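You operate a simulated robot arm through the tools that you are given. There is no shell and no other tool.

The job below is to be done with a simulated robot arm. You get a single attempt, and the scene is never put back.

## Task
Fit the screen to the white cabinet, and the push button named on the job tag.
Fine: Screen down in its pocket, then both clamps shut; button into the large hole. Leave the other buttons.

The check looks at the end state, three seconds after you hand in, the way a careful person would. Anything else that was tipped, shoved, dropped, spilled or broken makes it a failure.

## Robot
A 7-joint arm with a two-finger parallel gripper on a trunk, on a base that drives. Base frame: it is fixed to the floor where the robot stands at the start and does not move with it; the origin is under the middle of the robot, x ahead of it, y to its left, z up. Units: m, degrees, N and s.
Its first joint turns from -166.0 to 166.0 degrees. Places, roughly: black push button, green push button, yellow push  [1.25, -1.5, 1]; blue screen clamp [1.4, -1.8, 1.1]; large hole of the white cabinet [1.4, -1.8, 0.8]; screen [1.25, -1.5, 1]; screen pocket [1.4, -1.9, 0.9]; yellow screen clamp [1.4, -2, 1.1]. Payload 3.43 kg.
The tool frame sits at the grasp point between the pads (the TCP): z along the fingers, y along the line on which they close. The tips reach 0.03 m beyond it. The gripper opens to 0.094 m. The fingers are 0.028 m wide and 0.01 m thick; the gripper's body (0.05 by 0.096 m) begins 0.055 m behind the TCP.
Orientation is that of the tool frame in the base frame, as a unit quaternion [w, x, y, z]. With the fingers straight down and closing along the base's y, the tool's x points along the base's -x, its y along +y and its z along -z.

## Interface
- The arm moves only by the tool drive_tool. Its arguments are lists of equal length, an entry for each row: "delta_pos": the shift along the tool's x, y, z in units of 200 mm (1.0 is 200 mm), a list of three; "angular": the turn, a rotation vector about the tool's x, y, z in units of 45 degrees (1.0 is 45 degrees), a list of three. In form: {"delta_pos": [[x, y, z], ...], "angular": [[rx, ry, rz], ...]}. A call has 1 to 20 rows; each row is the pose to reach, as a shift and turn from the pose commanded when the call began, along the tool's axes at that moment. "claw" is the opening, from 0 (shut) to 1 (fully open), set as the call begins (left out, the last holds). A call with a number of a shift or a turn outside -1 to 1 is refused whole. Each row takes 0.2 s and may step no farther than 0.05 m and 8.6 degrees from the row before; otherwise, or with a gripper value out of range, the whole call is refused. Where a pose cannot be reached the arm comes as near as it can. A force on the tool above 40 N (or 10 N above the force at the start of the call, whichever is more), or a blocked arm, ends the call early, and 0.2 s more pass. The fingers move at their own pace (about 0.045 m/s each) and stop on an object; they squeeze with about 23 N. The grip force told is the motor's: it shows also when the fingers shut on nothing. Time passes only in rows, and 0.2 s behind the last, so rows that repeat a pose let the fingers close. The reply holds the time, the measured pose of the TCP, the force on the tool along the base axes, the opening and the grip force, in the units named above and with some noise, with the torque about the TCP (base axes, N m) and any sound that the robot's microphone picked up, and new pictures: "pictures" is both (left out), scene, wrist or none.
- Cameras (640 x 400 px; columns grow to the right, rows downward): "scene" is now at [0.4891, 0.1598, 1.0602]; the picture's right is [-0.65, -0.76, 0.00], its down [0.07, -0.06, -1.00] and it looks along [0.76, -0.64, 0.10] (base axes); focal length 214 px, centre (320, 200). "wrist" rides on the gripper at [0.076, 0.014, -0.103] in the tool frame; the picture's right is [-0.18, 0.98, 0.00], its down [-0.75, -0.14, -0.64] and it looks along [-0.63, -0.12, 0.77] (tool axes); focal length 243 px, centre (320, 200). There is no depth. A picture from a camera that has moved, and an enlarged one, comes with that camera's place and axes in the base frame and with its lens.
- slide_trunk(by): slides the trunk up (or, below 0, down) by that many m; the arm and the scene camera ride with it, the base frame stays. It gives what a move gives, with no picture.
- roll_base(legs): drives the robot by 1 to 6 legs, each [ahead, left, turn to the left] in m, m and degrees, along the robot's own axes; the way and the turn of a leg run together, so that a leg with both is an arc; at most 1.5 m and 180 degrees a leg. The arm and the cameras ride along, it lands a little off, and it stops where it bumps. It gives what a move gives, and a new picture of the scene camera.
- turn_head(pan, tilt): turns the head with the scene camera to pan (to the left, within 103 degrees either way) and tilt (down, from -29 to 69), counted from straight ahead of the robot. It gives what a move gives, and a new picture of the scene camera.
- zoom(camera, box): a new picture of the part [left, top, right, bottom] of that camera's present view, enlarged. No time passes.
- job_done(): hands the job in; it is judged then, once.

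Places have to be worked out from the pictures, the camera data and where the tool is seen. Open the gripper and draw the arm clear of the work before you hand the job in, unless the task says otherwise.

The tools are called after "Call:" as name(argument=value, ...) on one line, values as JSON. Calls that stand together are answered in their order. drive_tool: Moves the arm, as the interface text tells. Its arguments: {"type":"object","properties":{"delta_pos":{"type":"array"},"angular":{"type":"array"},"claw":{"type":"number"},"pictures":{"type":"string","enum":["both","scene","wrist","none"]}},"required":["delta_pos","angular"]} The other tools are called the same way: slide_trunk (by) slides the trunk up or down; roll_base (legs) drives the base; turn_head (pan, tilt) turns the head that bears the scene camera; zoom (camera, box) takes an enlarged picture of a part of a camera's view; job_done () hands the job in.

At the start:

```text
t: 0.0
tcp_pos: [0.6859, 0.1318, 1.1752]
tool_rot: [-0.009, 0.0, 1.0, 0.006]
ft_force: [-0.2, -0.3, -0.4]
torque: [0.01, 0.01, 0.01]
gripper_width: 0.0942
finger_force: 0.0
trunk travel left (down, up): [-0.094, 0.396]
robot x, y, heading: [0.0015, -0.0019, -0.1]
head pan, tilt: [-40.3, -5.6]
```

scene: 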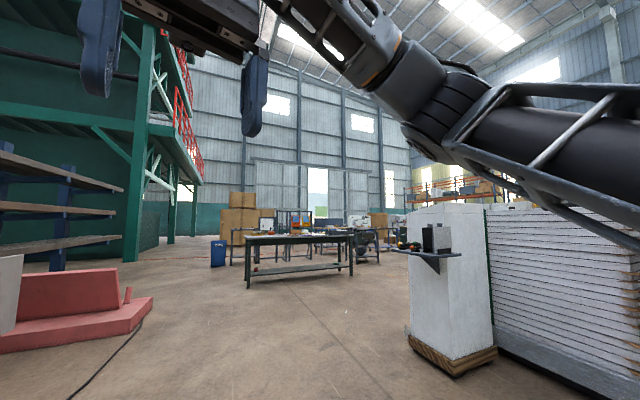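
wrist: 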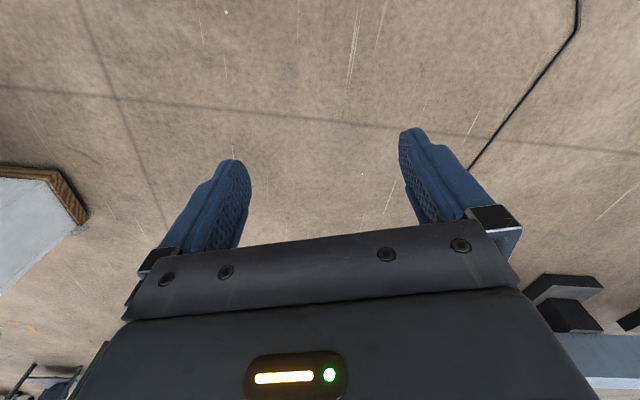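

The white cabinet stands at the lower right with a shelf holding the screen and buttons. I zoom in to look at it more closely before moving.

Call:
zoom(camera="scene", box=[370, 180, 530, 380])

Call:
turn_head(pan=-60, tilt=5)

```text
2.00 times, centred on (450, 280) of scene
camera zoom: at [0.4891, 0.1598, 1.0602], right [-0.65, -0.76, 0.0], down [0.07, -0.06, -1.0], along [0.76, -0.64, 0.1], focal length 429 px, centre (60, 40)
```

zoom: 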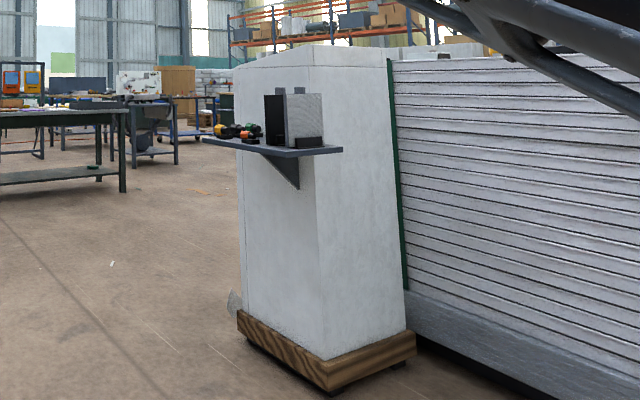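

```text
t: 0.8
tcp_pos: [0.6859, 0.1307, 1.1735]
tool_rot: [-0.011, 0.0, 1.0, 0.007]
ft_force: [-0.4, 0.5, 0.6]
torque: [0.01, 0.02, 0.01]
gripper_width: 0.0942
finger_force: 0.1
trunk travel left (down, up): [-0.094, 0.396]
robot x, y, heading: [-0.0024, -0.0032, -0.1]
head pan, tilt: [-60.0, 5.0]
camera scene: at [0.4686, 0.1366, 1.0436], right [-0.87, -0.5, 0.0], down [-0.04, 0.08, -1.0], along [0.5, -0.86, -0.09], focal length 214 px, centre (320, 200)
```

scene: 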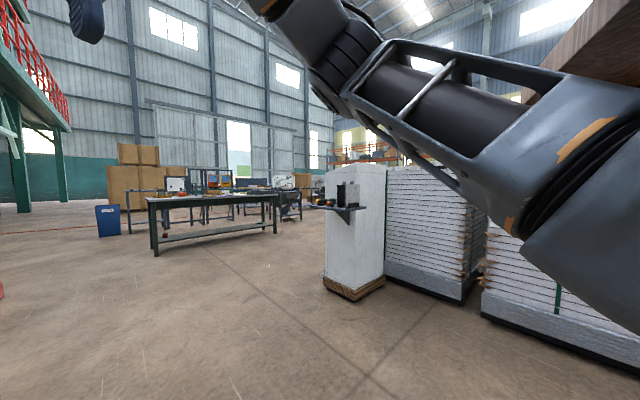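

The cabinet is turned so its front (clamps, hole) faces about +x, away from me, with the shelf on its +y side. I drive ahead past it, well clear, then turn around to face −x.

Call:
roll_base(legs=[[1.4, 0, 0], [0.95, -0.5, 0], [0, 0, 150]])

```text
t: 19.2
tcp_pos: [1.7049, -0.2777, 1.1736]
tool_rot: [0.009, 0.973, -0.231, 0.009]
ft_force: [0.8, 0.7, -0.3]
torque: [-0.01, -0.01, 0.03]
gripper_width: 0.0941
finger_force: 0.0
trunk travel left (down, up): [-0.094, 0.396]
robot x, y, heading: [2.3714, -0.472, 153.1]
head pan, tilt: [-60.0, 5.0]
camera scene: at [1.8979, -0.379, 1.0436], right [1.0, 0.06, 0.0], down [0.01, -0.09, -1.0], along [-0.06, 0.99, -0.09], focal length 214 px, centre (320, 200)
```

scene: 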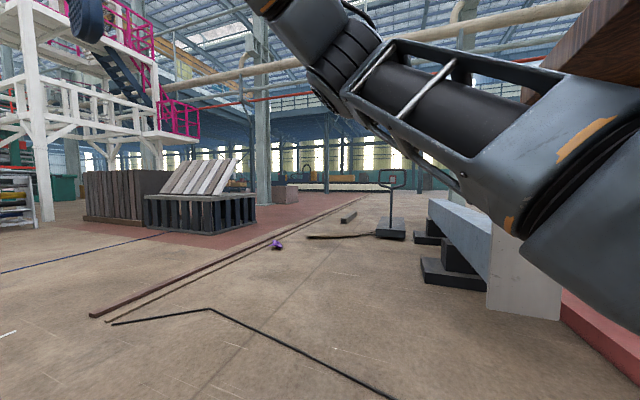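

I am at (2.37,−0.47) heading 153°. Now I turn the head left to look toward the cabinet front at about (1.4,−1.9).

Call:
turn_head(pan=82, tilt=10)

```text
t: 21.5
tcp_pos: [1.7037, -0.2777, 1.1733]
tool_rot: [0.011, 0.973, -0.23, 0.009]
ft_force: [-0.5, 0.8, -0.1]
torque: [0.0, 0.0, -0.01]
gripper_width: 0.0942
finger_force: 0.0
trunk travel left (down, up): [-0.094, 0.396]
robot x, y, heading: [2.3786, -0.4691, 153.3]
head pan, tilt: [82.0, 10.0]
camera scene: at [1.8501, -0.5471, 1.0355], right [-0.82, 0.57, 0.0], down [0.1, 0.14, -0.98], along [-0.56, -0.81, -0.17], focal length 214 px, centre (320, 200)
```

scene: 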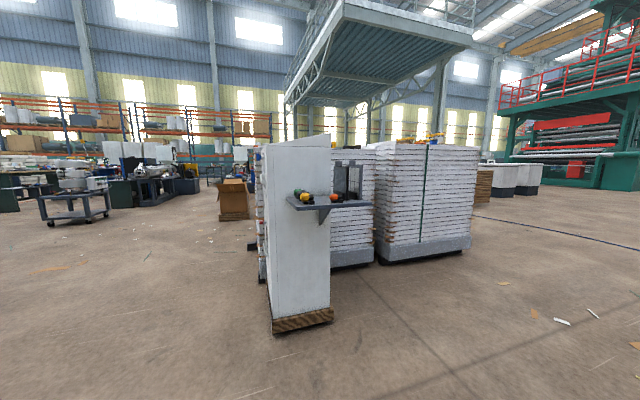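

Call:
zoom(camera="scene", box=[230, 120, 390, 220])

Call:
zoom(camera="scene", box=[230, 180, 390, 340])

```text
4.00 times, centred on (310, 170) of scene
camera zoom: at [1.8501, -0.5471, 1.0355], right [-0.82, 0.57, 0.0], down [0.1, 0.14, -0.98], along [-0.56, -0.81, -0.17], focal length 858 px, centre (360, 320)
```

zoom: 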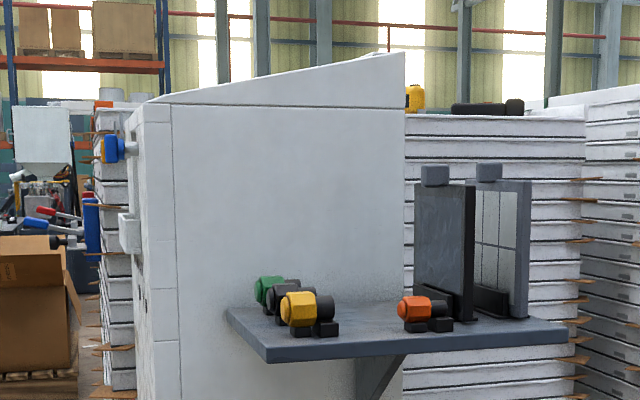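

```text
2.50 times, centred on (310, 260) of scene
camera zoom: at [1.8501, -0.5471, 1.0355], right [-0.82, 0.57, 0.0], down [0.1, 0.14, -0.98], along [-0.56, -0.81, -0.17], focal length 536 px, centre (345, 50)
```

zoom: 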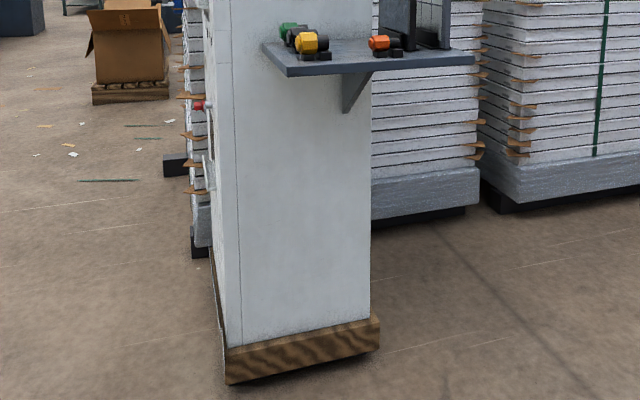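

The front normal is roughly (0.96,−0.27); four buttons and two screen-like panels stand on the side shelf. I move sideways to stand in front of the cabinet, about 1 m off.

Call:
roll_base(legs=[[0, 0, 10.7], [-0.4, 1.25, 0]])

Call:
turn_head(pan=5, tilt=15)

```text
t: 28.9
tcp_pos: [1.7373, -1.7509, 1.1738]
tool_rot: [0.009, 0.992, -0.127, 0.01]
ft_force: [-0.1, -0.1, -1.2]
torque: [0.02, -0.02, 0.0]
gripper_width: 0.0939
finger_force: 0.1
trunk travel left (down, up): [-0.094, 0.396]
robot x, y, heading: [2.4382, -1.798, 165.7]
head pan, tilt: [82.0, 10.0]
camera scene: at [1.9382, -1.9825, 1.0355], right [-0.92, 0.38, 0.0], down [0.07, 0.16, -0.98], along [-0.38, -0.91, -0.17], focal length 214 px, centre (320, 200)
```

scene: 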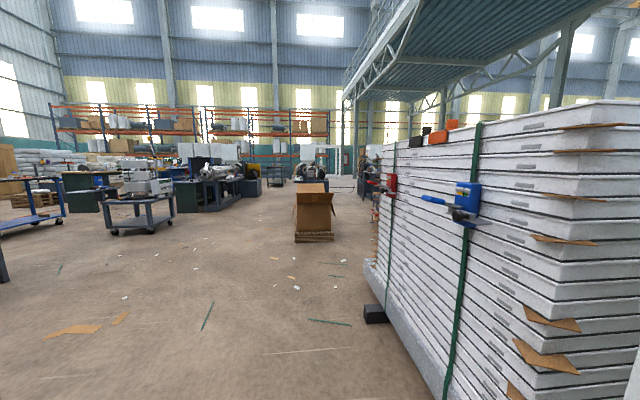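

```text
t: 30.4
tcp_pos: [1.7395, -1.7512, 1.174]
tool_rot: [0.008, 0.992, -0.127, 0.01]
ft_force: [-0.8, 0.4, 0.2]
torque: [-0.01, 0.03, 0.01]
gripper_width: 0.0939
finger_force: 0.1
trunk travel left (down, up): [-0.094, 0.396]
robot x, y, heading: [2.4365, -1.7923, 165.1]
head pan, tilt: [5.0, 15.0]
camera scene: at [1.8816, -1.8813, 1.0274], right [0.16, 0.99, 0.0], down [0.26, -0.04, -0.97], along [-0.95, 0.16, -0.26], focal length 214 px, centre (320, 200)
```

scene: 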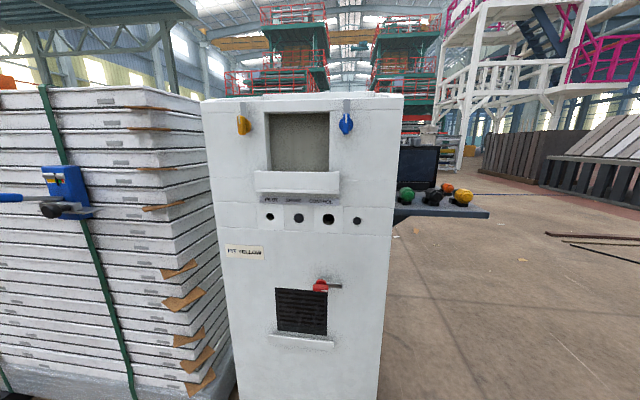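

Call:
zoom(camera="scene", box=[220, 90, 380, 190])

Call:
zoom(camera="scene", box=[220, 180, 380, 280])

Call:
zoom(camera="scene", box=[360, 130, 520, 230])

```text
4.00 times, centred on (300, 140) of scene
camera zoom: at [1.8816, -1.8813, 1.0274], right [0.16, 0.99, 0.0], down [0.26, -0.04, -0.97], along [-0.95, 0.16, -0.26], focal length 858 px, centre (400, 440)
```

zoom: 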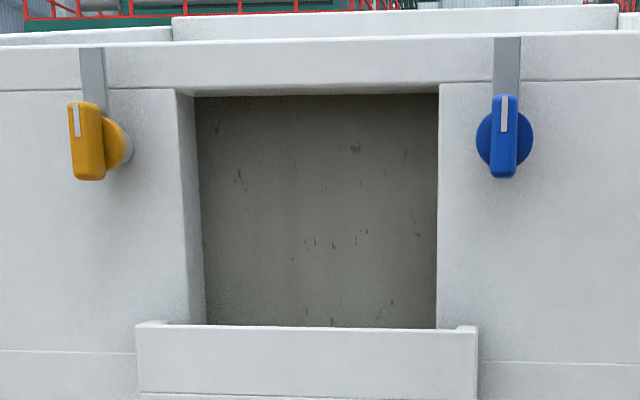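

```text
4.00 times, centred on (300, 230) of scene
camera zoom: at [1.8816, -1.8813, 1.0274], right [0.16, 0.99, 0.0], down [0.26, -0.04, -0.97], along [-0.95, 0.16, -0.26], focal length 858 px, centre (400, 80)
```

zoom: 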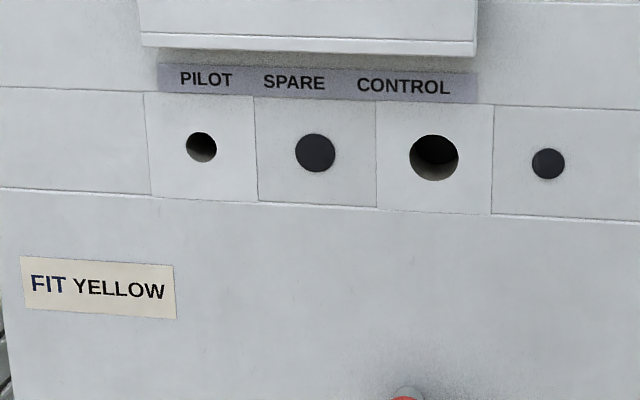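

```text
4.00 times, centred on (440, 180) of scene
camera zoom: at [1.8816, -1.8813, 1.0274], right [0.16, 0.99, 0.0], down [0.26, -0.04, -0.97], along [-0.95, 0.16, -0.26], focal length 858 px, centre (-160, 280)
```

zoom: 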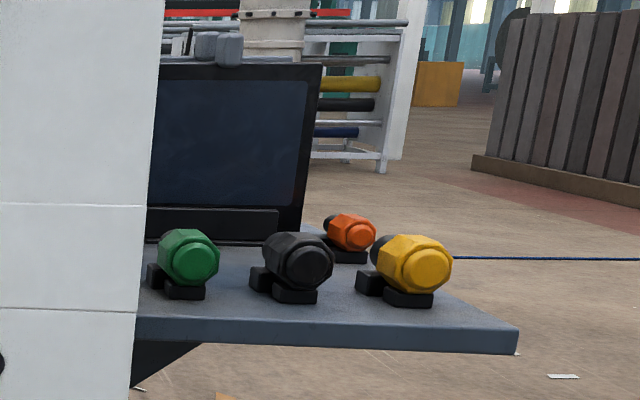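

The tag reads FIT YELLOW; the large hole is the one under CONTROL (at right). The screen stands on the shelf around (1.14,−1.40), with a second panel behind it. I raise the trunk for a better view and clearance, then move to a spot reaching both shelf and front.

Call:
slide_trunk(by=0.15)

Call:
roll_base(legs=[[0, 0, 50], [0.25, -0.5, 0]])

```text
t: 32.1
tcp_pos: [1.7387, -1.75, 1.3243]
tool_rot: [0.009, 0.992, -0.127, 0.01]
ft_force: [-0.3, -0.1, -0.1]
torque: [-0.02, -0.02, 0.0]
gripper_width: 0.094
finger_force: 0.0
trunk travel left (down, up): [-0.244, 0.246]
robot x, y, heading: [2.4381, -1.7958, 165.3]
head pan, tilt: [5.0, 15.0]
```

```text
t: 37.6
tcp_pos: [1.4632, -2.057, 1.3246]
tool_rot: [0.003, 0.95, 0.313, 0.013]
ft_force: [0.6, -0.4, 0.1]
torque: [-0.01, 0.0, 0.01]
gripper_width: 0.0942
finger_force: 0.0
trunk travel left (down, up): [-0.244, 0.246]
robot x, y, heading: [1.9385, -1.5412, -143.2]
head pan, tilt: [5.0, 15.0]
camera scene: at [1.6571, -2.0267, 1.1774], right [-0.66, 0.75, 0.0], down [0.19, 0.17, -0.97], along [-0.72, -0.64, -0.26], focal length 214 px, centre (320, 200)
```

scene: 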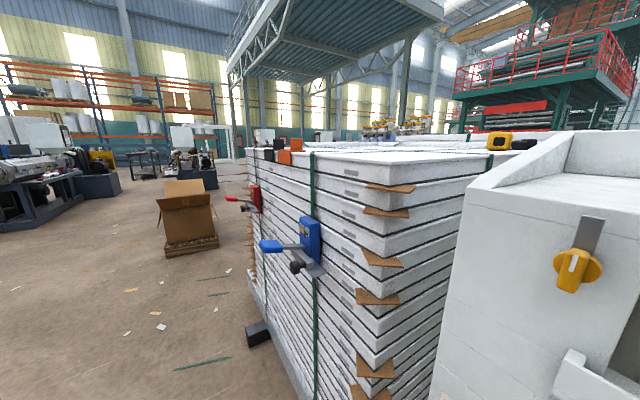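

I am at (1.94,−1.54), heading 217°. I turn the head to the right to see the cabinet front and the shelf.

Call:
turn_head(pan=-70, tilt=25)

```text
t: 39.1
tcp_pos: [1.4632, -2.0565, 1.3239]
tool_rot: [0.004, 0.949, 0.314, 0.013]
ft_force: [-0.1, 0.1, 0.2]
torque: [0.0, 0.01, 0.01]
gripper_width: 0.094
finger_force: 0.1
trunk travel left (down, up): [-0.244, 0.246]
robot x, y, heading: [1.9354, -1.5413, -143.7]
head pan, tilt: [-70.0, 25.0]
camera scene: at [1.6499, -1.914, 1.1612], right [0.55, 0.84, 0.0], down [0.35, -0.23, -0.91], along [-0.76, 0.5, -0.42], focal length 214 px, centre (320, 200)
```

scene: 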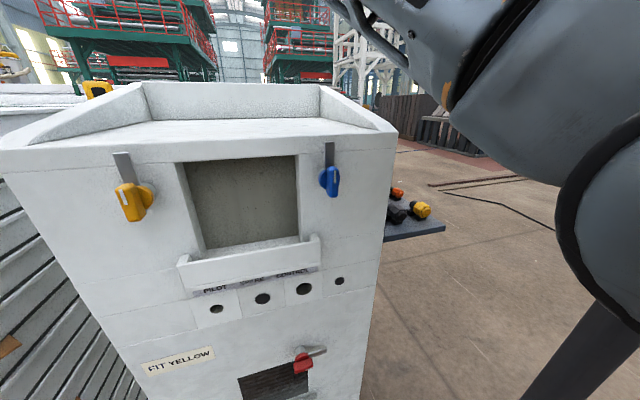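

Call:
zoom(camera="scene", box=[100, 120, 360, 310])

Call:
zoom(camera="scene", box=[170, 210, 350, 320])

```text
2.11 times, centred on (230, 215) of scene
camera zoom: at [1.6499, -1.914, 1.1612], right [0.55, 0.84, 0.0], down [0.35, -0.23, -0.91], along [-0.76, 0.5, -0.42], focal length 452 px, centre (510, 168)
```

zoom: 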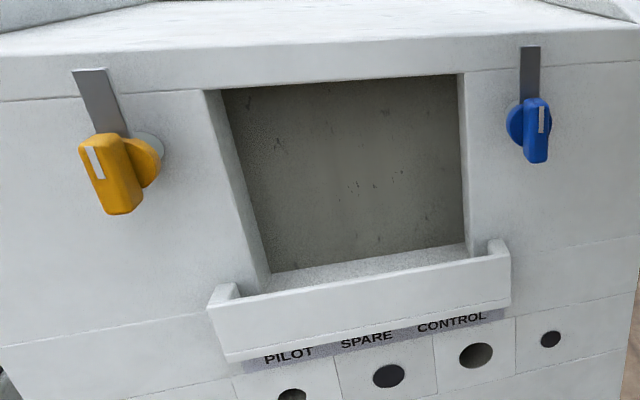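

```text
3.56 times, centred on (260, 265) of scene
camera zoom: at [1.6499, -1.914, 1.1612], right [0.55, 0.84, 0.0], down [0.35, -0.23, -0.91], along [-0.76, 0.5, -0.42], focal length 763 px, centre (533, -31)
```

zoom: 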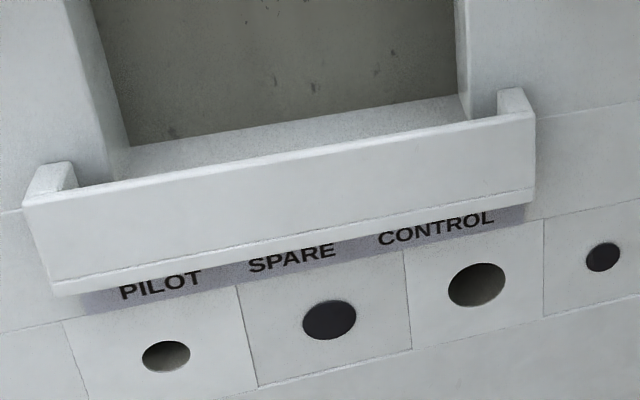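

The pocket is a tray with a front lip and end walls under a shallow recess; knobs have blades pointing up (open). Now I swing the arm toward the shelf at z 1.32 to look at the screen with the wrist camera.

Call:
drive_tool(delta_pos=[[0.065, -0.179, 0], [0.129, -0.358, 0], [0.194, -0.536, 0], [0.258, -0.715, 0], [0.323, -0.894, 0]], angular=[[0, 0, 0.06], [0, 0, 0.12], [0, 0, 0.18], [0, 0, 0.24], [0, 0, 0.29]], pictures="none")

Call:
drive_tool(delta_pos=[[0.023, -0.189, 0], [0.047, -0.377, 0], [0.07, -0.566, 0], [0.094, -0.754, 0], [0.117, -0.943, 0]], angular=[[0, 0, 0.06], [0, 0, 0.12], [0, 0, 0.18], [0, 0, 0.24], [0, 0, 0.29]], pictures="none")

Call:
drive_tool(delta_pos=[[-0.02, -0.189, 0], [-0.04, -0.377, 0], [-0.06, -0.566, 0], [-0.08, -0.754, 0], [-0.098, -0.943, 0]], angular=[[0, 0, 0.06], [0, 0, 0.12], [0, 0, 0.18], [0, 0, 0.24], [0, 0, 0.29]])

```text
t: 40.5
tcp_pos: [1.4245, -1.9028, 1.3199]
tool_rot: [0.004, 0.966, 0.257, 0.021]
ft_force: [-0.1, 0.8, 0.3]
torque: [0.01, -0.01, 0.01]
gripper_width: 0.0939
finger_force: 0.1
trunk travel left (down, up): [-0.244, 0.246]
robot x, y, heading: [1.936, -1.5394, -143.2]
head pan, tilt: [-70.0, 25.0]
stopped in row 5: the arm was blocked; the commanded pose is now the measured one
```

```text
t: 41.1
tcp_pos: [1.4275, -1.8968, 1.315]
tool_rot: [0.005, 0.948, 0.316, 0.025]
ft_force: [-0.8, -0.3, 0.9]
torque: [-0.01, -0.02, 0.01]
gripper_width: 0.0939
finger_force: 0.0
trunk travel left (down, up): [-0.244, 0.246]
robot x, y, heading: [1.9369, -1.5415, -143.2]
head pan, tilt: [-70.0, 25.0]
stopped in row 3: the arm was blocked; the commanded pose is now the measured one
```

```text
t: 41.8
tcp_pos: [1.3962, -1.8954, 1.3074]
tool_rot: [0.009, 0.934, 0.356, 0.035]
ft_force: [0.1, -0.4, 0.2]
torque: [0.0, 0.04, -0.03]
gripper_width: 0.094
finger_force: 0.1
trunk travel left (down, up): [-0.244, 0.246]
robot x, y, heading: [1.9377, -1.5392, -143.2]
head pan, tilt: [-70.0, 25.0]
stopped in row 3: the arm was blocked; the commanded pose is now the measured one
camera scene: at [1.6505, -1.9145, 1.1612], right [0.55, 0.84, 0.0], down [0.35, -0.23, -0.91], along [-0.76, 0.5, -0.42], focal length 214 px, centre (320, 200)
camera wrist: at [1.4555, -1.8555, 1.4164], right [0.52, -0.86, 0.03], down [-0.7, -0.4, 0.59], along [-0.49, -0.33, -0.81], focal length 243 px, centre (320, 200)
```

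scene: 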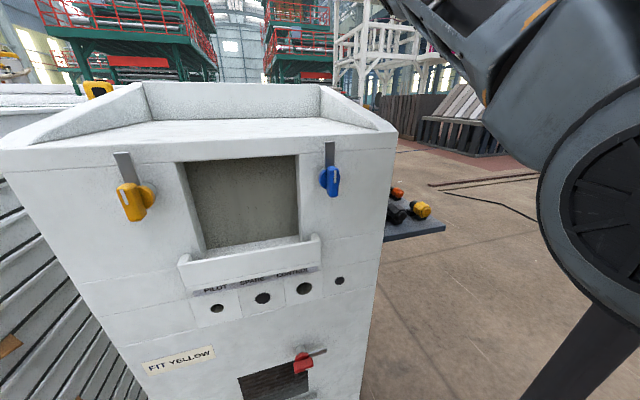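
wrist: 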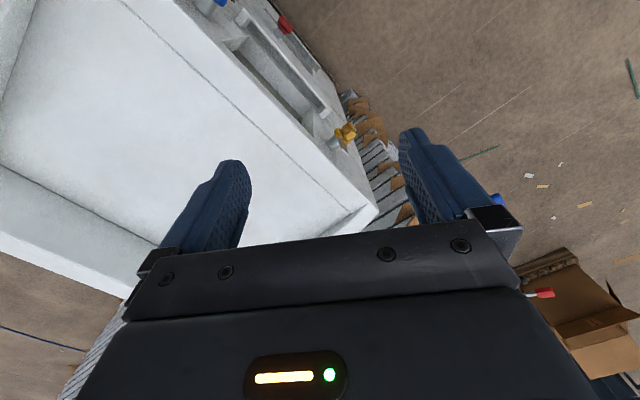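

The arm got blocked with no force on the tool, so a joint limit or an elbow contact with something is likely. I turn the head right to look at the arm itself.

Call:
turn_head(pan=-103, tilt=20)

```text
t: 42.7
tcp_pos: [1.3971, -1.8952, 1.3087]
tool_rot: [0.008, 0.934, 0.356, 0.034]
ft_force: [-0.3, -0.8, 0.4]
torque: [0.0, -0.04, -0.01]
gripper_width: 0.0938
finger_force: 0.1
trunk travel left (down, up): [-0.244, 0.246]
robot x, y, heading: [1.9377, -1.5383, -143.6]
head pan, tilt: [-103.0, 20.0]
camera scene: at [1.69, -1.8799, 1.1692], right [0.92, 0.4, 0.0], down [0.14, -0.31, -0.94], along [-0.38, 0.86, -0.34], focal length 214 px, centre (320, 200)
```

scene: 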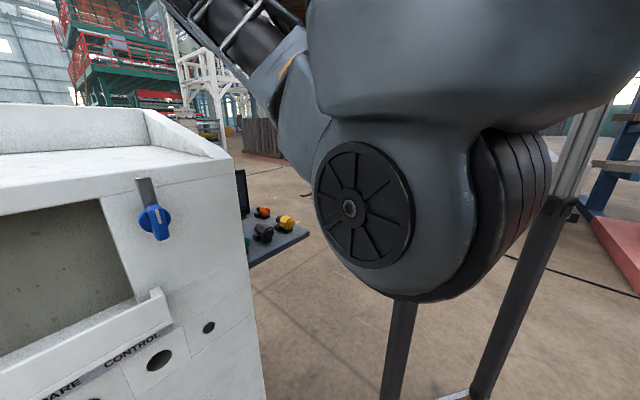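

A shoulder disc and frame posts are visible, but no obvious contact. I test a small yaw alone to find what is blocking.

Call:
drive_tool(delta_pos=[[0, 0, 0], [0, 0, 0], [0, 0, 0]], angular=[[0, 0, 0.1], [0, 0, 0.2], [0, 0, 0.3]], pictures="none")

```text
t: 43.5
tcp_pos: [1.3952, -1.8947, 1.3086]
tool_rot: [0.004, 0.969, 0.244, 0.034]
ft_force: [-0.1, 0.1, 0.4]
torque: [0.0, -0.01, -0.03]
gripper_width: 0.0939
finger_force: 0.2
trunk travel left (down, up): [-0.244, 0.246]
robot x, y, heading: [1.9352, -1.5433, -143.2]
head pan, tilt: [-103.0, 20.0]
```

Yaw works fine. Now I test a small sideways step along tool −y.

Call:
drive_tool(delta_pos=[[0, -0.1, 0], [0, -0.2, 0], [0, -0.3, 0], [0, -0.4, 0]], angular=[[0, 0, 0], [0, 0, 0], [0, 0, 0], [0, 0, 0]])

```text
t: 44.4
tcp_pos: [1.3882, -1.8924, 1.3049]
tool_rot: [0.006, 0.946, 0.321, 0.041]
ft_force: [-0.7, 0.2, 0.0]
torque: [-0.01, -0.02, 0.03]
gripper_width: 0.0942
finger_force: 0.1
trunk travel left (down, up): [-0.244, 0.246]
robot x, y, heading: [1.9383, -1.5403, -143.2]
head pan, tilt: [-103.0, 20.0]
stopped in row 4: the arm was blocked; the commanded pose is now the measured one
camera scene: at [1.6901, -1.8799, 1.1693], right [0.92, 0.4, 0.0], down [0.14, -0.31, -0.94], along [-0.38, 0.86, -0.34], focal length 214 px, centre (320, 200)
camera wrist: at [1.4498, -1.8585, 1.413], right [0.45, -0.89, 0.02], down [-0.73, -0.36, 0.58], along [-0.51, -0.28, -0.82], focal length 243 px, centre (320, 200)
```

scene: 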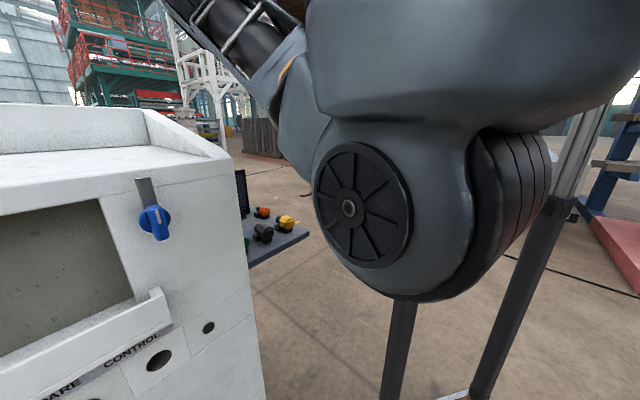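
wrist: 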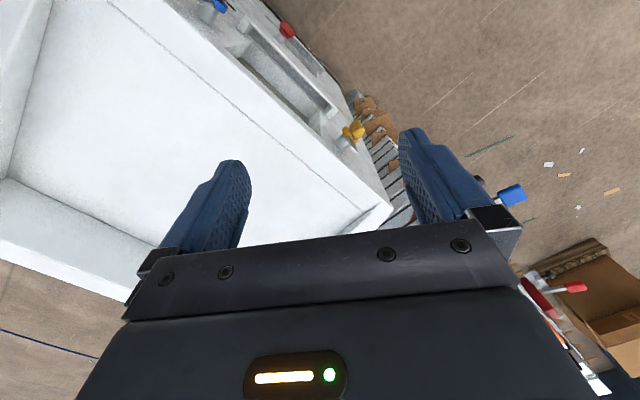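

Sideways motion to the right is blocked. I tilt the head up to see the rest of the arm and whatever it might be touching.

Call:
turn_head(pan=-103, tilt=-29)

Call:
turn_head(pan=-50, tilt=-25)

```text
t: 45.6
tcp_pos: [1.3899, -1.8917, 1.3037]
tool_rot: [0.006, 0.946, 0.321, 0.041]
ft_force: [0.2, -0.9, -0.3]
torque: [-0.02, 0.01, 0.02]
gripper_width: 0.0938
finger_force: 0.0
trunk travel left (down, up): [-0.244, 0.246]
robot x, y, heading: [1.9379, -1.541, -143.3]
head pan, tilt: [-103.0, -28.6]
camera scene: at [1.7006, -1.9038, 1.2416], right [0.92, 0.4, 0.0], down [-0.19, 0.44, -0.88], along [-0.35, 0.8, 0.48], focal length 214 px, centre (320, 200)
```

scene: 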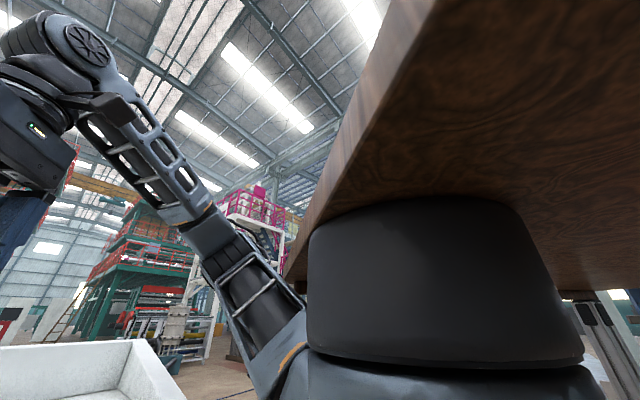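

```text
t: 46.8
tcp_pos: [1.3896, -1.8924, 1.3049]
tool_rot: [0.006, 0.946, 0.322, 0.041]
ft_force: [0.2, -0.8, -0.5]
torque: [-0.02, -0.01, -0.03]
gripper_width: 0.0941
finger_force: 0.1
trunk travel left (down, up): [-0.244, 0.246]
robot x, y, heading: [1.9393, -1.5422, -143.3]
head pan, tilt: [-50.0, -25.0]
camera scene: at [1.6584, -1.9488, 1.2372], right [0.23, 0.97, 0.0], down [-0.41, 0.1, -0.91], along [-0.88, 0.21, 0.42], focal length 214 px, centre (320, 200)
```

scene: 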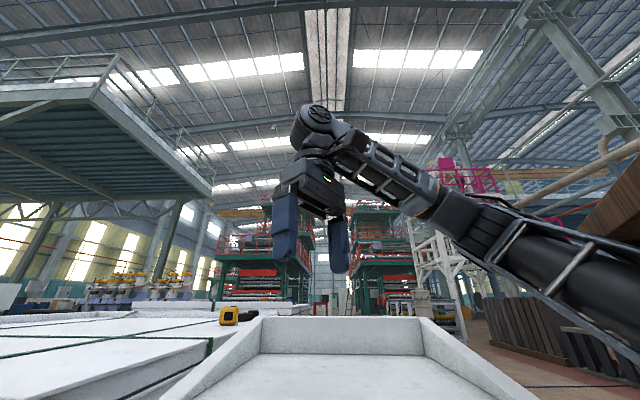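

The arm hangs under a wooden plate, so sweeping right in this elbow-up pose jams on the plate; I will keep the work straight ahead of the robot instead. I bring the arm back to its forward pose, then relocate the base to the +y side of the shelf.

Call:
drive_tool(delta_pos=[[0, 0.15, -0.04], [0, 0.3, -0.08], [0, 0.45, -0.12], [0, 0.6, -0.16], [0, 0.75, -0.2]], angular=[[0.01, -0.02, 0], [0.02, -0.04, 0], [0.03, -0.06, 0], [0.04, -0.08, 0], [0.047, -0.094, 0]], pictures="none")

```text
t: 48.0
tcp_pos: [1.4641, -2.0073, 1.339]
tool_rot: [0.016, 0.948, 0.318, 0.019]
ft_force: [-0.1, -0.3, 0.3]
torque: [-0.01, 0.01, 0.03]
gripper_width: 0.0939
finger_force: 0.0
out of reach, approached as far as the arm can: row 5
trunk travel left (down, up): [-0.244, 0.246]
robot x, y, heading: [1.9357, -1.5444, -143.5]
head pan, tilt: [-50.0, -25.0]
```

The arm is back in front. Now I back off, turn to heading 200°, shift right and come forward toward the shelf from its open corner.

Call:
roll_base(legs=[[-0.4, 0, 0], [0, 0, -16.5], [0, -0.32, 0], [0.32, 0, 0]])

Call:
turn_head(pan=-25, tilt=30)

Call:
drive_tool(delta_pos=[[0, 0, 0]], angular=[[0, 0, 0]], pictures="wrist")

```text
t: 54.8
tcp_pos: [1.2569, -1.4244, 1.3368]
tool_rot: [0.014, 0.984, 0.177, 0.019]
ft_force: [0.6, -0.5, 0.6]
torque: [0.01, -0.03, 0.0]
gripper_width: 0.0938
finger_force: 0.2
trunk travel left (down, up): [-0.244, 0.246]
robot x, y, heading: [1.8482, -1.1148, -160.3]
head pan, tilt: [-50.0, -25.0]
camera scene: at [1.4597, -1.4216, 1.2372], right [0.51, 0.86, 0.0], down [-0.36, 0.21, -0.91], along [-0.78, 0.46, 0.42], focal length 214 px, centre (320, 200)
```

scene: 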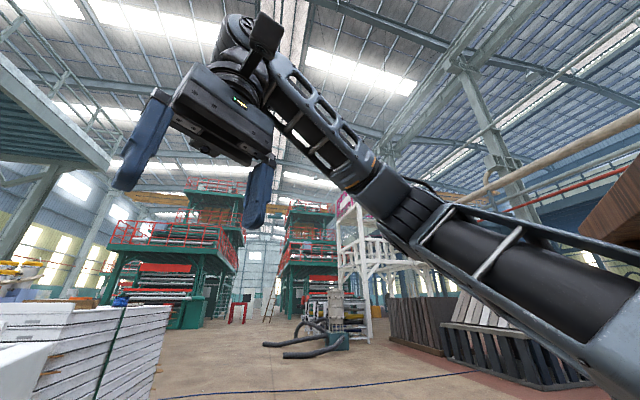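

```text
t: 56.1
tcp_pos: [1.256, -1.4229, 1.3364]
tool_rot: [0.018, 0.984, 0.176, 0.022]
ft_force: [-0.3, 0.6, -0.2]
torque: [-0.03, 0.0, 0.0]
gripper_width: 0.0939
finger_force: 0.1
trunk travel left (down, up): [-0.244, 0.246]
robot x, y, heading: [1.8459, -1.1139, -160.5]
head pan, tilt: [-25.0, 30.0]
camera scene: at [1.4309, -1.449, 1.1533], right [0.09, 1.0, 0.0], down [0.5, -0.05, -0.87], along [-0.86, 0.08, -0.5], focal length 214 px, centre (320, 200)
```

scene: 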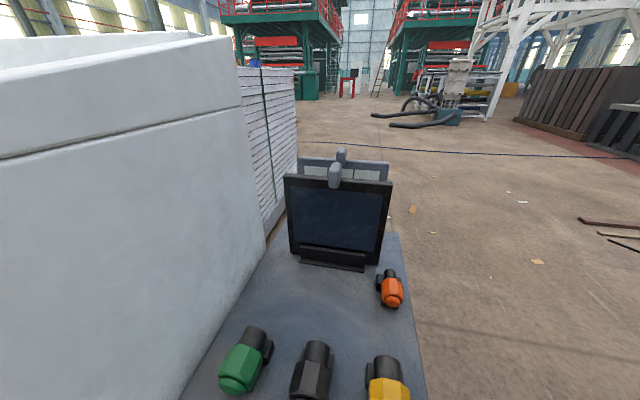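

```text
t: 56.5
tcp_pos: [1.2551, -1.4239, 1.3357]
tool_rot: [0.018, 0.984, 0.177, 0.022]
ft_force: [0.3, -0.3, 0.2]
torque: [0.01, 0.01, -0.01]
gripper_width: 0.094
finger_force: 0.0
trunk travel left (down, up): [-0.244, 0.246]
robot x, y, heading: [1.8454, -1.117, -160.3]
head pan, tilt: [-25.0, 30.0]
camera wrist: at [1.3272, -1.4073, 1.4419], right [0.17, -0.99, 0.04], down [-0.79, -0.11, 0.61], along [-0.59, -0.13, -0.79], focal length 243 px, centre (320, 200)
```

wrist: 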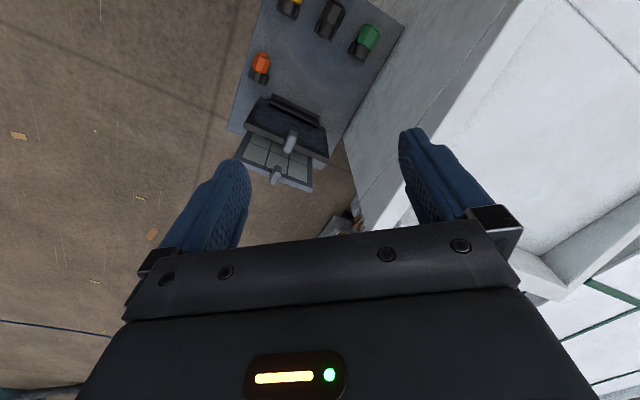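

Both the screen and the second panel are well seen now. I zoom in on both views for details.

Call:
zoom(camera="scene", box=[200, 140, 440, 290])

Call:
zoom(camera="scene", box=[180, 250, 440, 400])

Call:
zoom(camera="wrist", box=[210, 0, 420, 200])

```text
2.67 times, centred on (320, 215) of scene
camera zoom: at [1.4309, -1.449, 1.1532], right [0.09, 1.0, 0.0], down [0.5, -0.05, -0.87], along [-0.86, 0.08, -0.5], focal length 572 px, centre (320, 160)
```

zoom: 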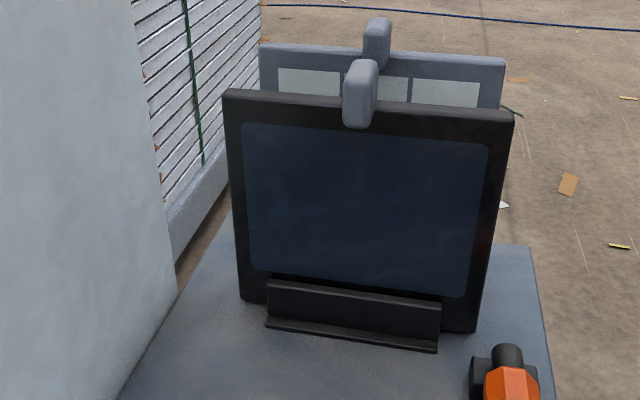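

```text
2.46 times, centred on (310, 325) of scene
camera zoom: at [1.4309, -1.449, 1.1532], right [0.09, 1.0, 0.0], down [0.5, -0.05, -0.87], along [-0.86, 0.08, -0.5], focal length 528 px, centre (345, -108)
```

zoom: 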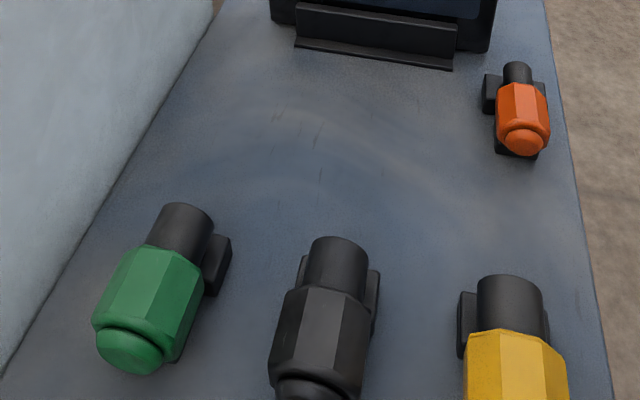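

```text
2.00 times, centred on (315, 100) of wrist
camera zoom: at [1.3272, -1.4073, 1.4419], right [0.17, -0.99, 0.04], down [-0.79, -0.11, 0.61], along [-0.59, -0.13, -0.79], focal length 485 px, centre (330, 400)
```

zoom: 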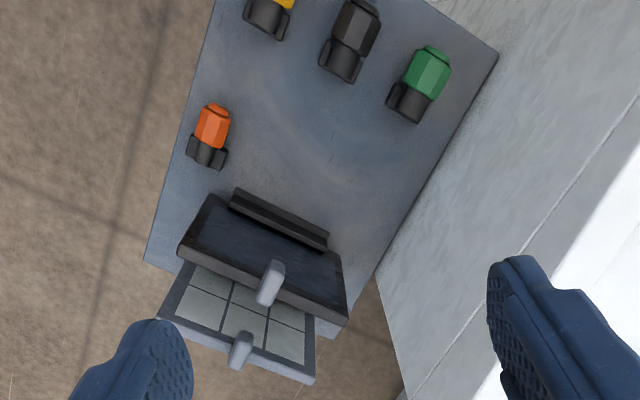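

Screen plate is ~0.164 × 0.166 m, vertical, front face along (0.26,0.965), with a grey tab at about (1.144,−1.398), top z≈1.04; the rear grey panel is a keypad decoy. I move above the tab, yawing so the fingers close along the plate's width.

Call:
drive_tool(delta_pos=[[-0.082, -0.057, 0.108], [-0.163, -0.113, 0.216], [-0.245, -0.17, 0.324], [-0.327, -0.227, 0.432], [-0.408, -0.283, 0.54], [-0.49, -0.34, 0.648]], angular=[[0.01, -0.01, 0.132], [0.02, -0.02, 0.264], [0.03, -0.03, 0.396], [0.04, -0.04, 0.528], [0.05, -0.045, 0.66], [0.055, -0.047, 0.791]])

```text
t: 57.9
tcp_pos: [1.147, -1.3971, 1.2022]
tool_rot: [-0.009, 0.991, -0.134, 0.0]
ft_force: [0.5, -0.2, 0.1]
torque: [0.0, 0.03, 0.03]
gripper_width: 0.0942
finger_force: 0.1
trunk travel left (down, up): [-0.244, 0.246]
robot x, y, heading: [1.8495, -1.1161, -160.6]
head pan, tilt: [-25.0, 30.0]
camera scene: at [1.4312, -1.4491, 1.1533], right [0.09, 1.0, 0.0], down [0.5, -0.05, -0.87], along [-0.86, 0.08, -0.5], focal length 214 px, centre (320, 200)
camera wrist: at [1.2171, -1.432, 1.3044], right [-0.44, -0.9, -0.02], down [-0.69, 0.32, 0.65], along [-0.57, 0.29, -0.76], focal length 243 px, centre (320, 200)
```

scene: 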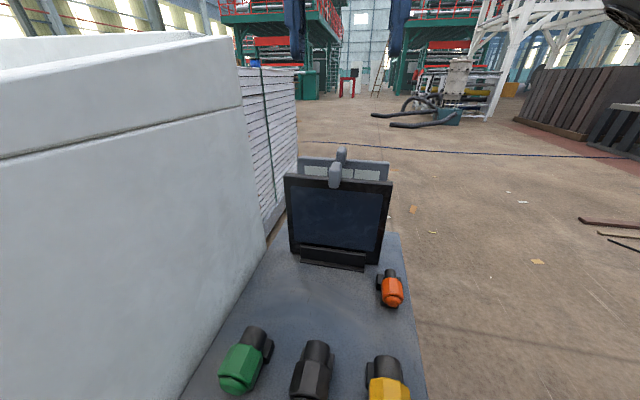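
wrist: 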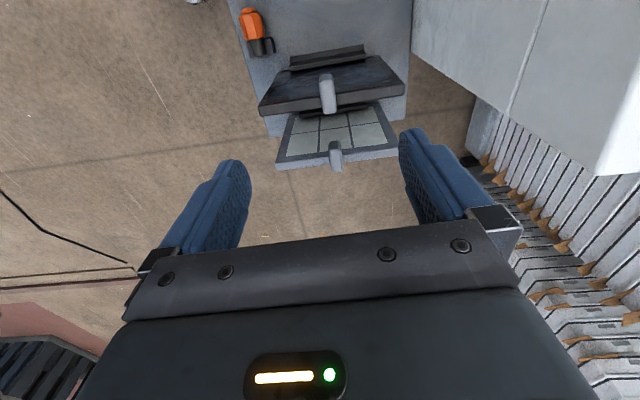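

Call:
zoom(camera="wrist", box=[240, 40, 420, 180])

```text
2.86 times, centred on (330, 110) of wrist
camera zoom: at [1.2171, -1.432, 1.3044], right [-0.44, -0.9, -0.02], down [-0.69, 0.32, 0.65], along [-0.57, 0.29, -0.76], focal length 693 px, centre (291, 457)
```

zoom: 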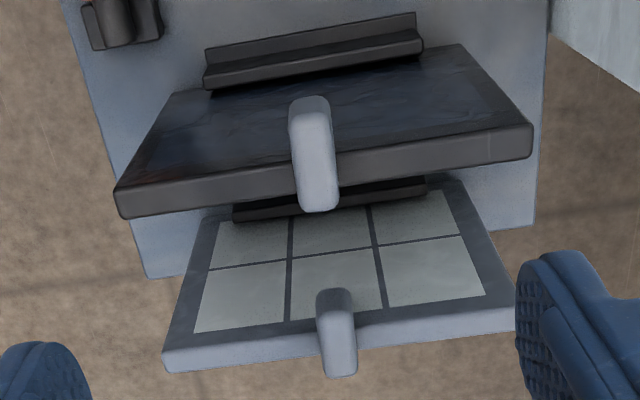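

Tool is centred over the tab with the yaw matched. I lower straight down so the tips stop just above the plate's top edge (TCP z≈1.054).

Call:
drive_tool(delta_pos=[[0, 0.003, 0.15], [0, 0.005, 0.3], [0, 0.008, 0.45], [0, 0.01, 0.6], [0, 0.013, 0.74]], angular=[[-0.004, 0, 0], [-0.008, 0, 0], [-0.012, 0, 0], [-0.017, 0, 0], [-0.022, 0, 0]], claw=1)

```text
t: 59.1
tcp_pos: [1.1481, -1.3984, 1.0527]
tool_rot: [0.0, 0.991, -0.132, 0.0]
ft_force: [0.5, 0.5, 0.0]
torque: [-0.01, 0.0, 0.02]
gripper_width: 0.094
finger_force: 0.1
trunk travel left (down, up): [-0.244, 0.246]
robot x, y, heading: [1.8439, -1.1159, -160.2]
head pan, tilt: [-25.0, 30.0]
camera scene: at [1.431, -1.449, 1.1533], right [0.09, 1.0, 0.0], down [0.5, -0.05, -0.87], along [-0.86, 0.08, -0.5], focal length 214 px, centre (320, 200)
camera wrist: at [1.2181, -1.4317, 1.1557], right [-0.44, -0.9, 0.0], down [-0.69, 0.33, 0.64], along [-0.58, 0.28, -0.77], focal length 243 px, centre (320, 200)
```

scene: 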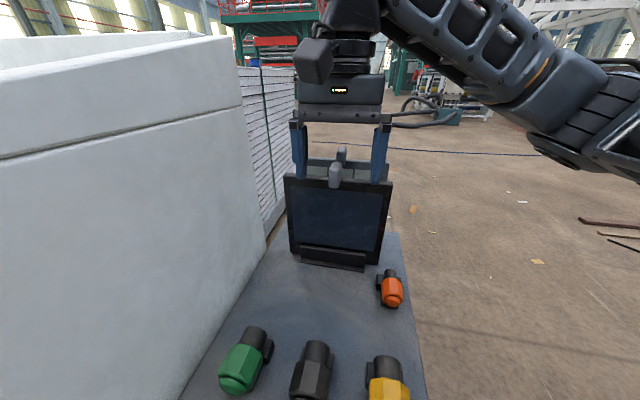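
wrist: 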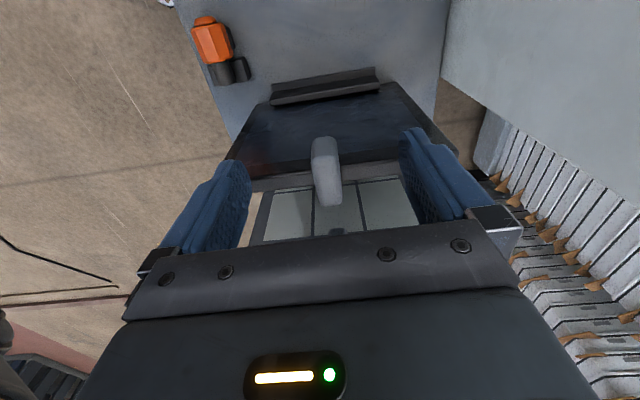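

Call:
zoom(camera="scene", box=[260, 100, 420, 200])

Call:
zoom(camera="wrist", box=[220, 80, 460, 240])

```text
4.00 times, centred on (340, 150) of scene
camera zoom: at [1.431, -1.449, 1.1533], right [0.09, 1.0, 0.0], down [0.5, -0.05, -0.87], along [-0.86, 0.08, -0.5], focal length 858 px, centre (240, 400)
```

zoom: 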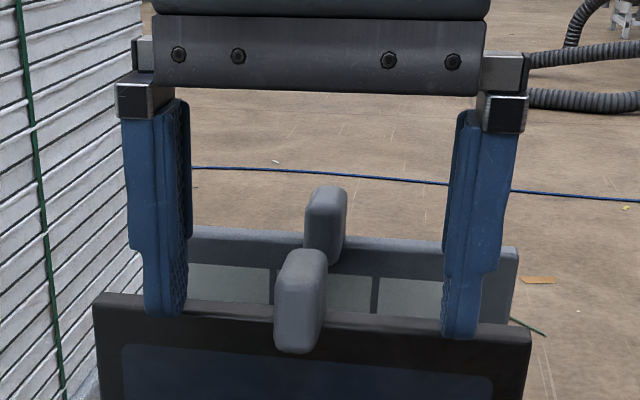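

```text
2.50 times, centred on (340, 160) of wrist
camera zoom: at [1.2181, -1.4317, 1.1557], right [-0.44, -0.9, 0.0], down [-0.69, 0.33, 0.64], along [-0.58, 0.28, -0.77], focal length 606 px, centre (270, 300)
```

zoom: 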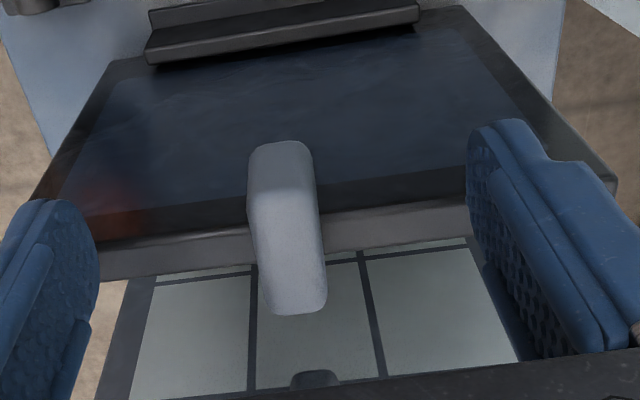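

Fingers straddle the tab with tips right at the plate's top edge and no contact. I close the gripper on the tab.

Call:
drive_tool(delta_pos=[[0, 0, 0], [0, 0, 0], [0, 0, 0], [0, 0, 0], [0, 0, 0], [0, 0, 0], [0, 0, 0], [0, 0, 0]], angular=[[0, 0, 0], [0, 0, 0], [0, 0, 0], [0, 0, 0], [0, 0, 0], [0, 0, 0], [0, 0, 0], [0, 0, 0]], claw=0)

```text
t: 60.9
tcp_pos: [1.1479, -1.3983, 1.0522]
tool_rot: [-0.001, 0.991, -0.132, 0.0]
ft_force: [-0.1, -0.4, 0.8]
torque: [-0.06, -0.04, 0.0]
gripper_width: 0.0157
finger_force: 23.1
trunk travel left (down, up): [-0.244, 0.246]
robot x, y, heading: [1.8503, -1.1136, -160.3]
head pan, tilt: [-25.0, 30.0]
camera scene: at [1.4309, -1.449, 1.1532], right [0.09, 1.0, 0.0], down [0.5, -0.05, -0.87], along [-0.86, 0.08, -0.5], focal length 214 px, centre (320, 200)
camera wrist: at [1.2179, -1.4318, 1.1558], right [-0.44, -0.9, 0.0], down [-0.69, 0.33, 0.64], along [-0.58, 0.28, -0.77], focal length 243 px, centre (320, 200)
```

scene: 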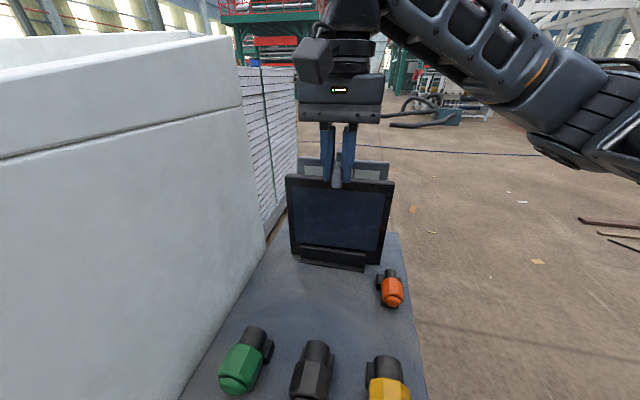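
wrist: 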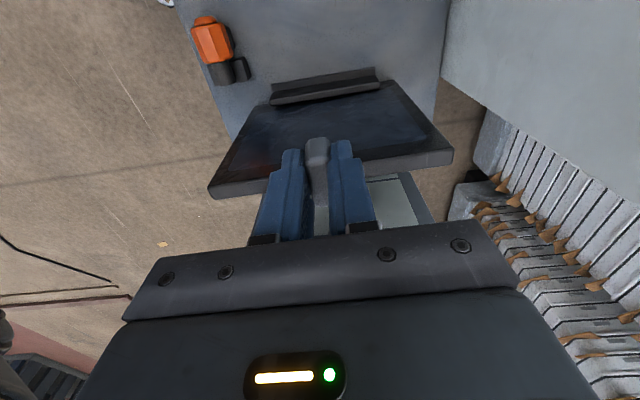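

The tab is gripped at 15.7 mm width with 23 N. I lift gently, straight up, to draw the screen out of its stand.

Call:
drive_tool(delta_pos=[[0, 0, -0.04], [0, 0, -0.1], [0, 0, -0.18], [0, 0, -0.28], [0, 0, -0.4], [0, 0, -0.5]], angular=[[0, 0, 0], [0, 0, 0], [0, 0, 0], [0, 0, 0], [0, 0, 0], [0, 0, 0]])

```text
t: 62.3
tcp_pos: [1.1474, -1.3986, 1.1556]
tool_rot: [0.0, 0.991, -0.132, 0.0]
ft_force: [0.1, 0.0, -2.7]
torque: [-0.05, -0.06, -0.01]
gripper_width: 0.0155
finger_force: 23.1
trunk travel left (down, up): [-0.244, 0.246]
robot x, y, heading: [1.8489, -1.1135, -160.3]
head pan, tilt: [-25.0, 30.0]
camera scene: at [1.4307, -1.449, 1.153], right [0.09, 1.0, 0.0], down [0.5, -0.05, -0.87], along [-0.86, 0.08, -0.5], focal length 214 px, centre (320, 200)
camera wrist: at [1.2165, -1.4321, 1.2577], right [-0.44, -0.9, 0.0], down [-0.69, 0.33, 0.64], along [-0.58, 0.28, -0.77], focal length 243 px, centre (320, 200)
```

scene: 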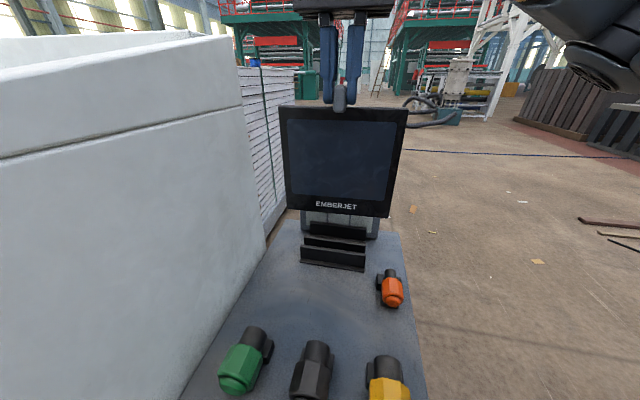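
wrist: 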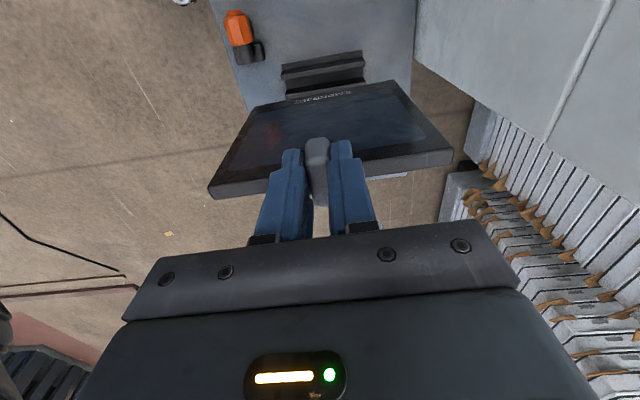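

The screen is out (≈0.27 kg), hanging true; the brand text is upright. I raise it further for clearance, then carry it by base moves, staying well outboard of the cabinet, to a spot in front of the pocket.

Call:
drive_tool(delta_pos=[[0, 0, -0.1], [0, 0, -0.2], [0, 0, -0.3], [0, 0, -0.4], [0, 0, -0.5]], angular=[[0, 0, 0], [0, 0, 0], [0, 0, 0], [0, 0, 0], [0, 0, 0]], pictures="none")

Call:
roll_base(legs=[[-0.45, 0, 0], [0.24, 0.61, 0]])

```text
t: 63.5
tcp_pos: [1.1475, -1.398, 1.2544]
tool_rot: [0.0, 0.991, -0.132, 0.0]
ft_force: [-0.5, -0.6, -3.8]
torque: [0.04, -0.06, 0.03]
gripper_width: 0.0156
finger_force: 23.3
trunk travel left (down, up): [-0.244, 0.246]
robot x, y, heading: [1.845, -1.1133, -160.6]
head pan, tilt: [-25.0, 30.0]
```

```text
t: 69.5
tcp_pos: [1.5563, -1.916, 1.2554]
tool_rot: [0.001, 0.991, -0.131, 0.0]
ft_force: [0.7, -0.2, -2.7]
torque: [-0.02, -0.03, -0.01]
gripper_width: 0.0159
finger_force: 22.7
trunk travel left (down, up): [-0.244, 0.246]
robot x, y, heading: [2.2506, -1.6334, -160.3]
head pan, tilt: [-25.0, 30.0]
camera scene: at [1.8404, -1.9662, 1.1531], right [0.09, 1.0, 0.0], down [0.5, -0.05, -0.87], along [-0.86, 0.08, -0.5], focal length 214 px, centre (320, 200)
```

scene: 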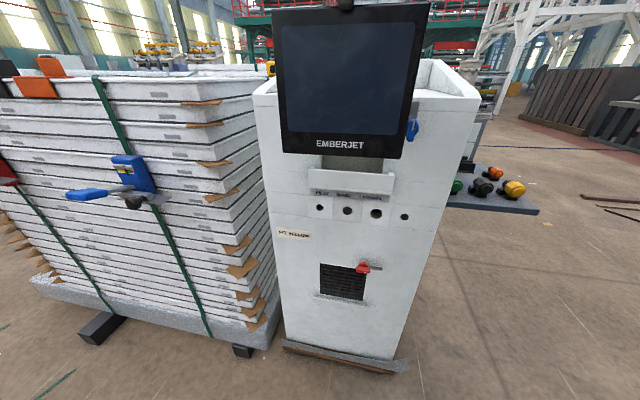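

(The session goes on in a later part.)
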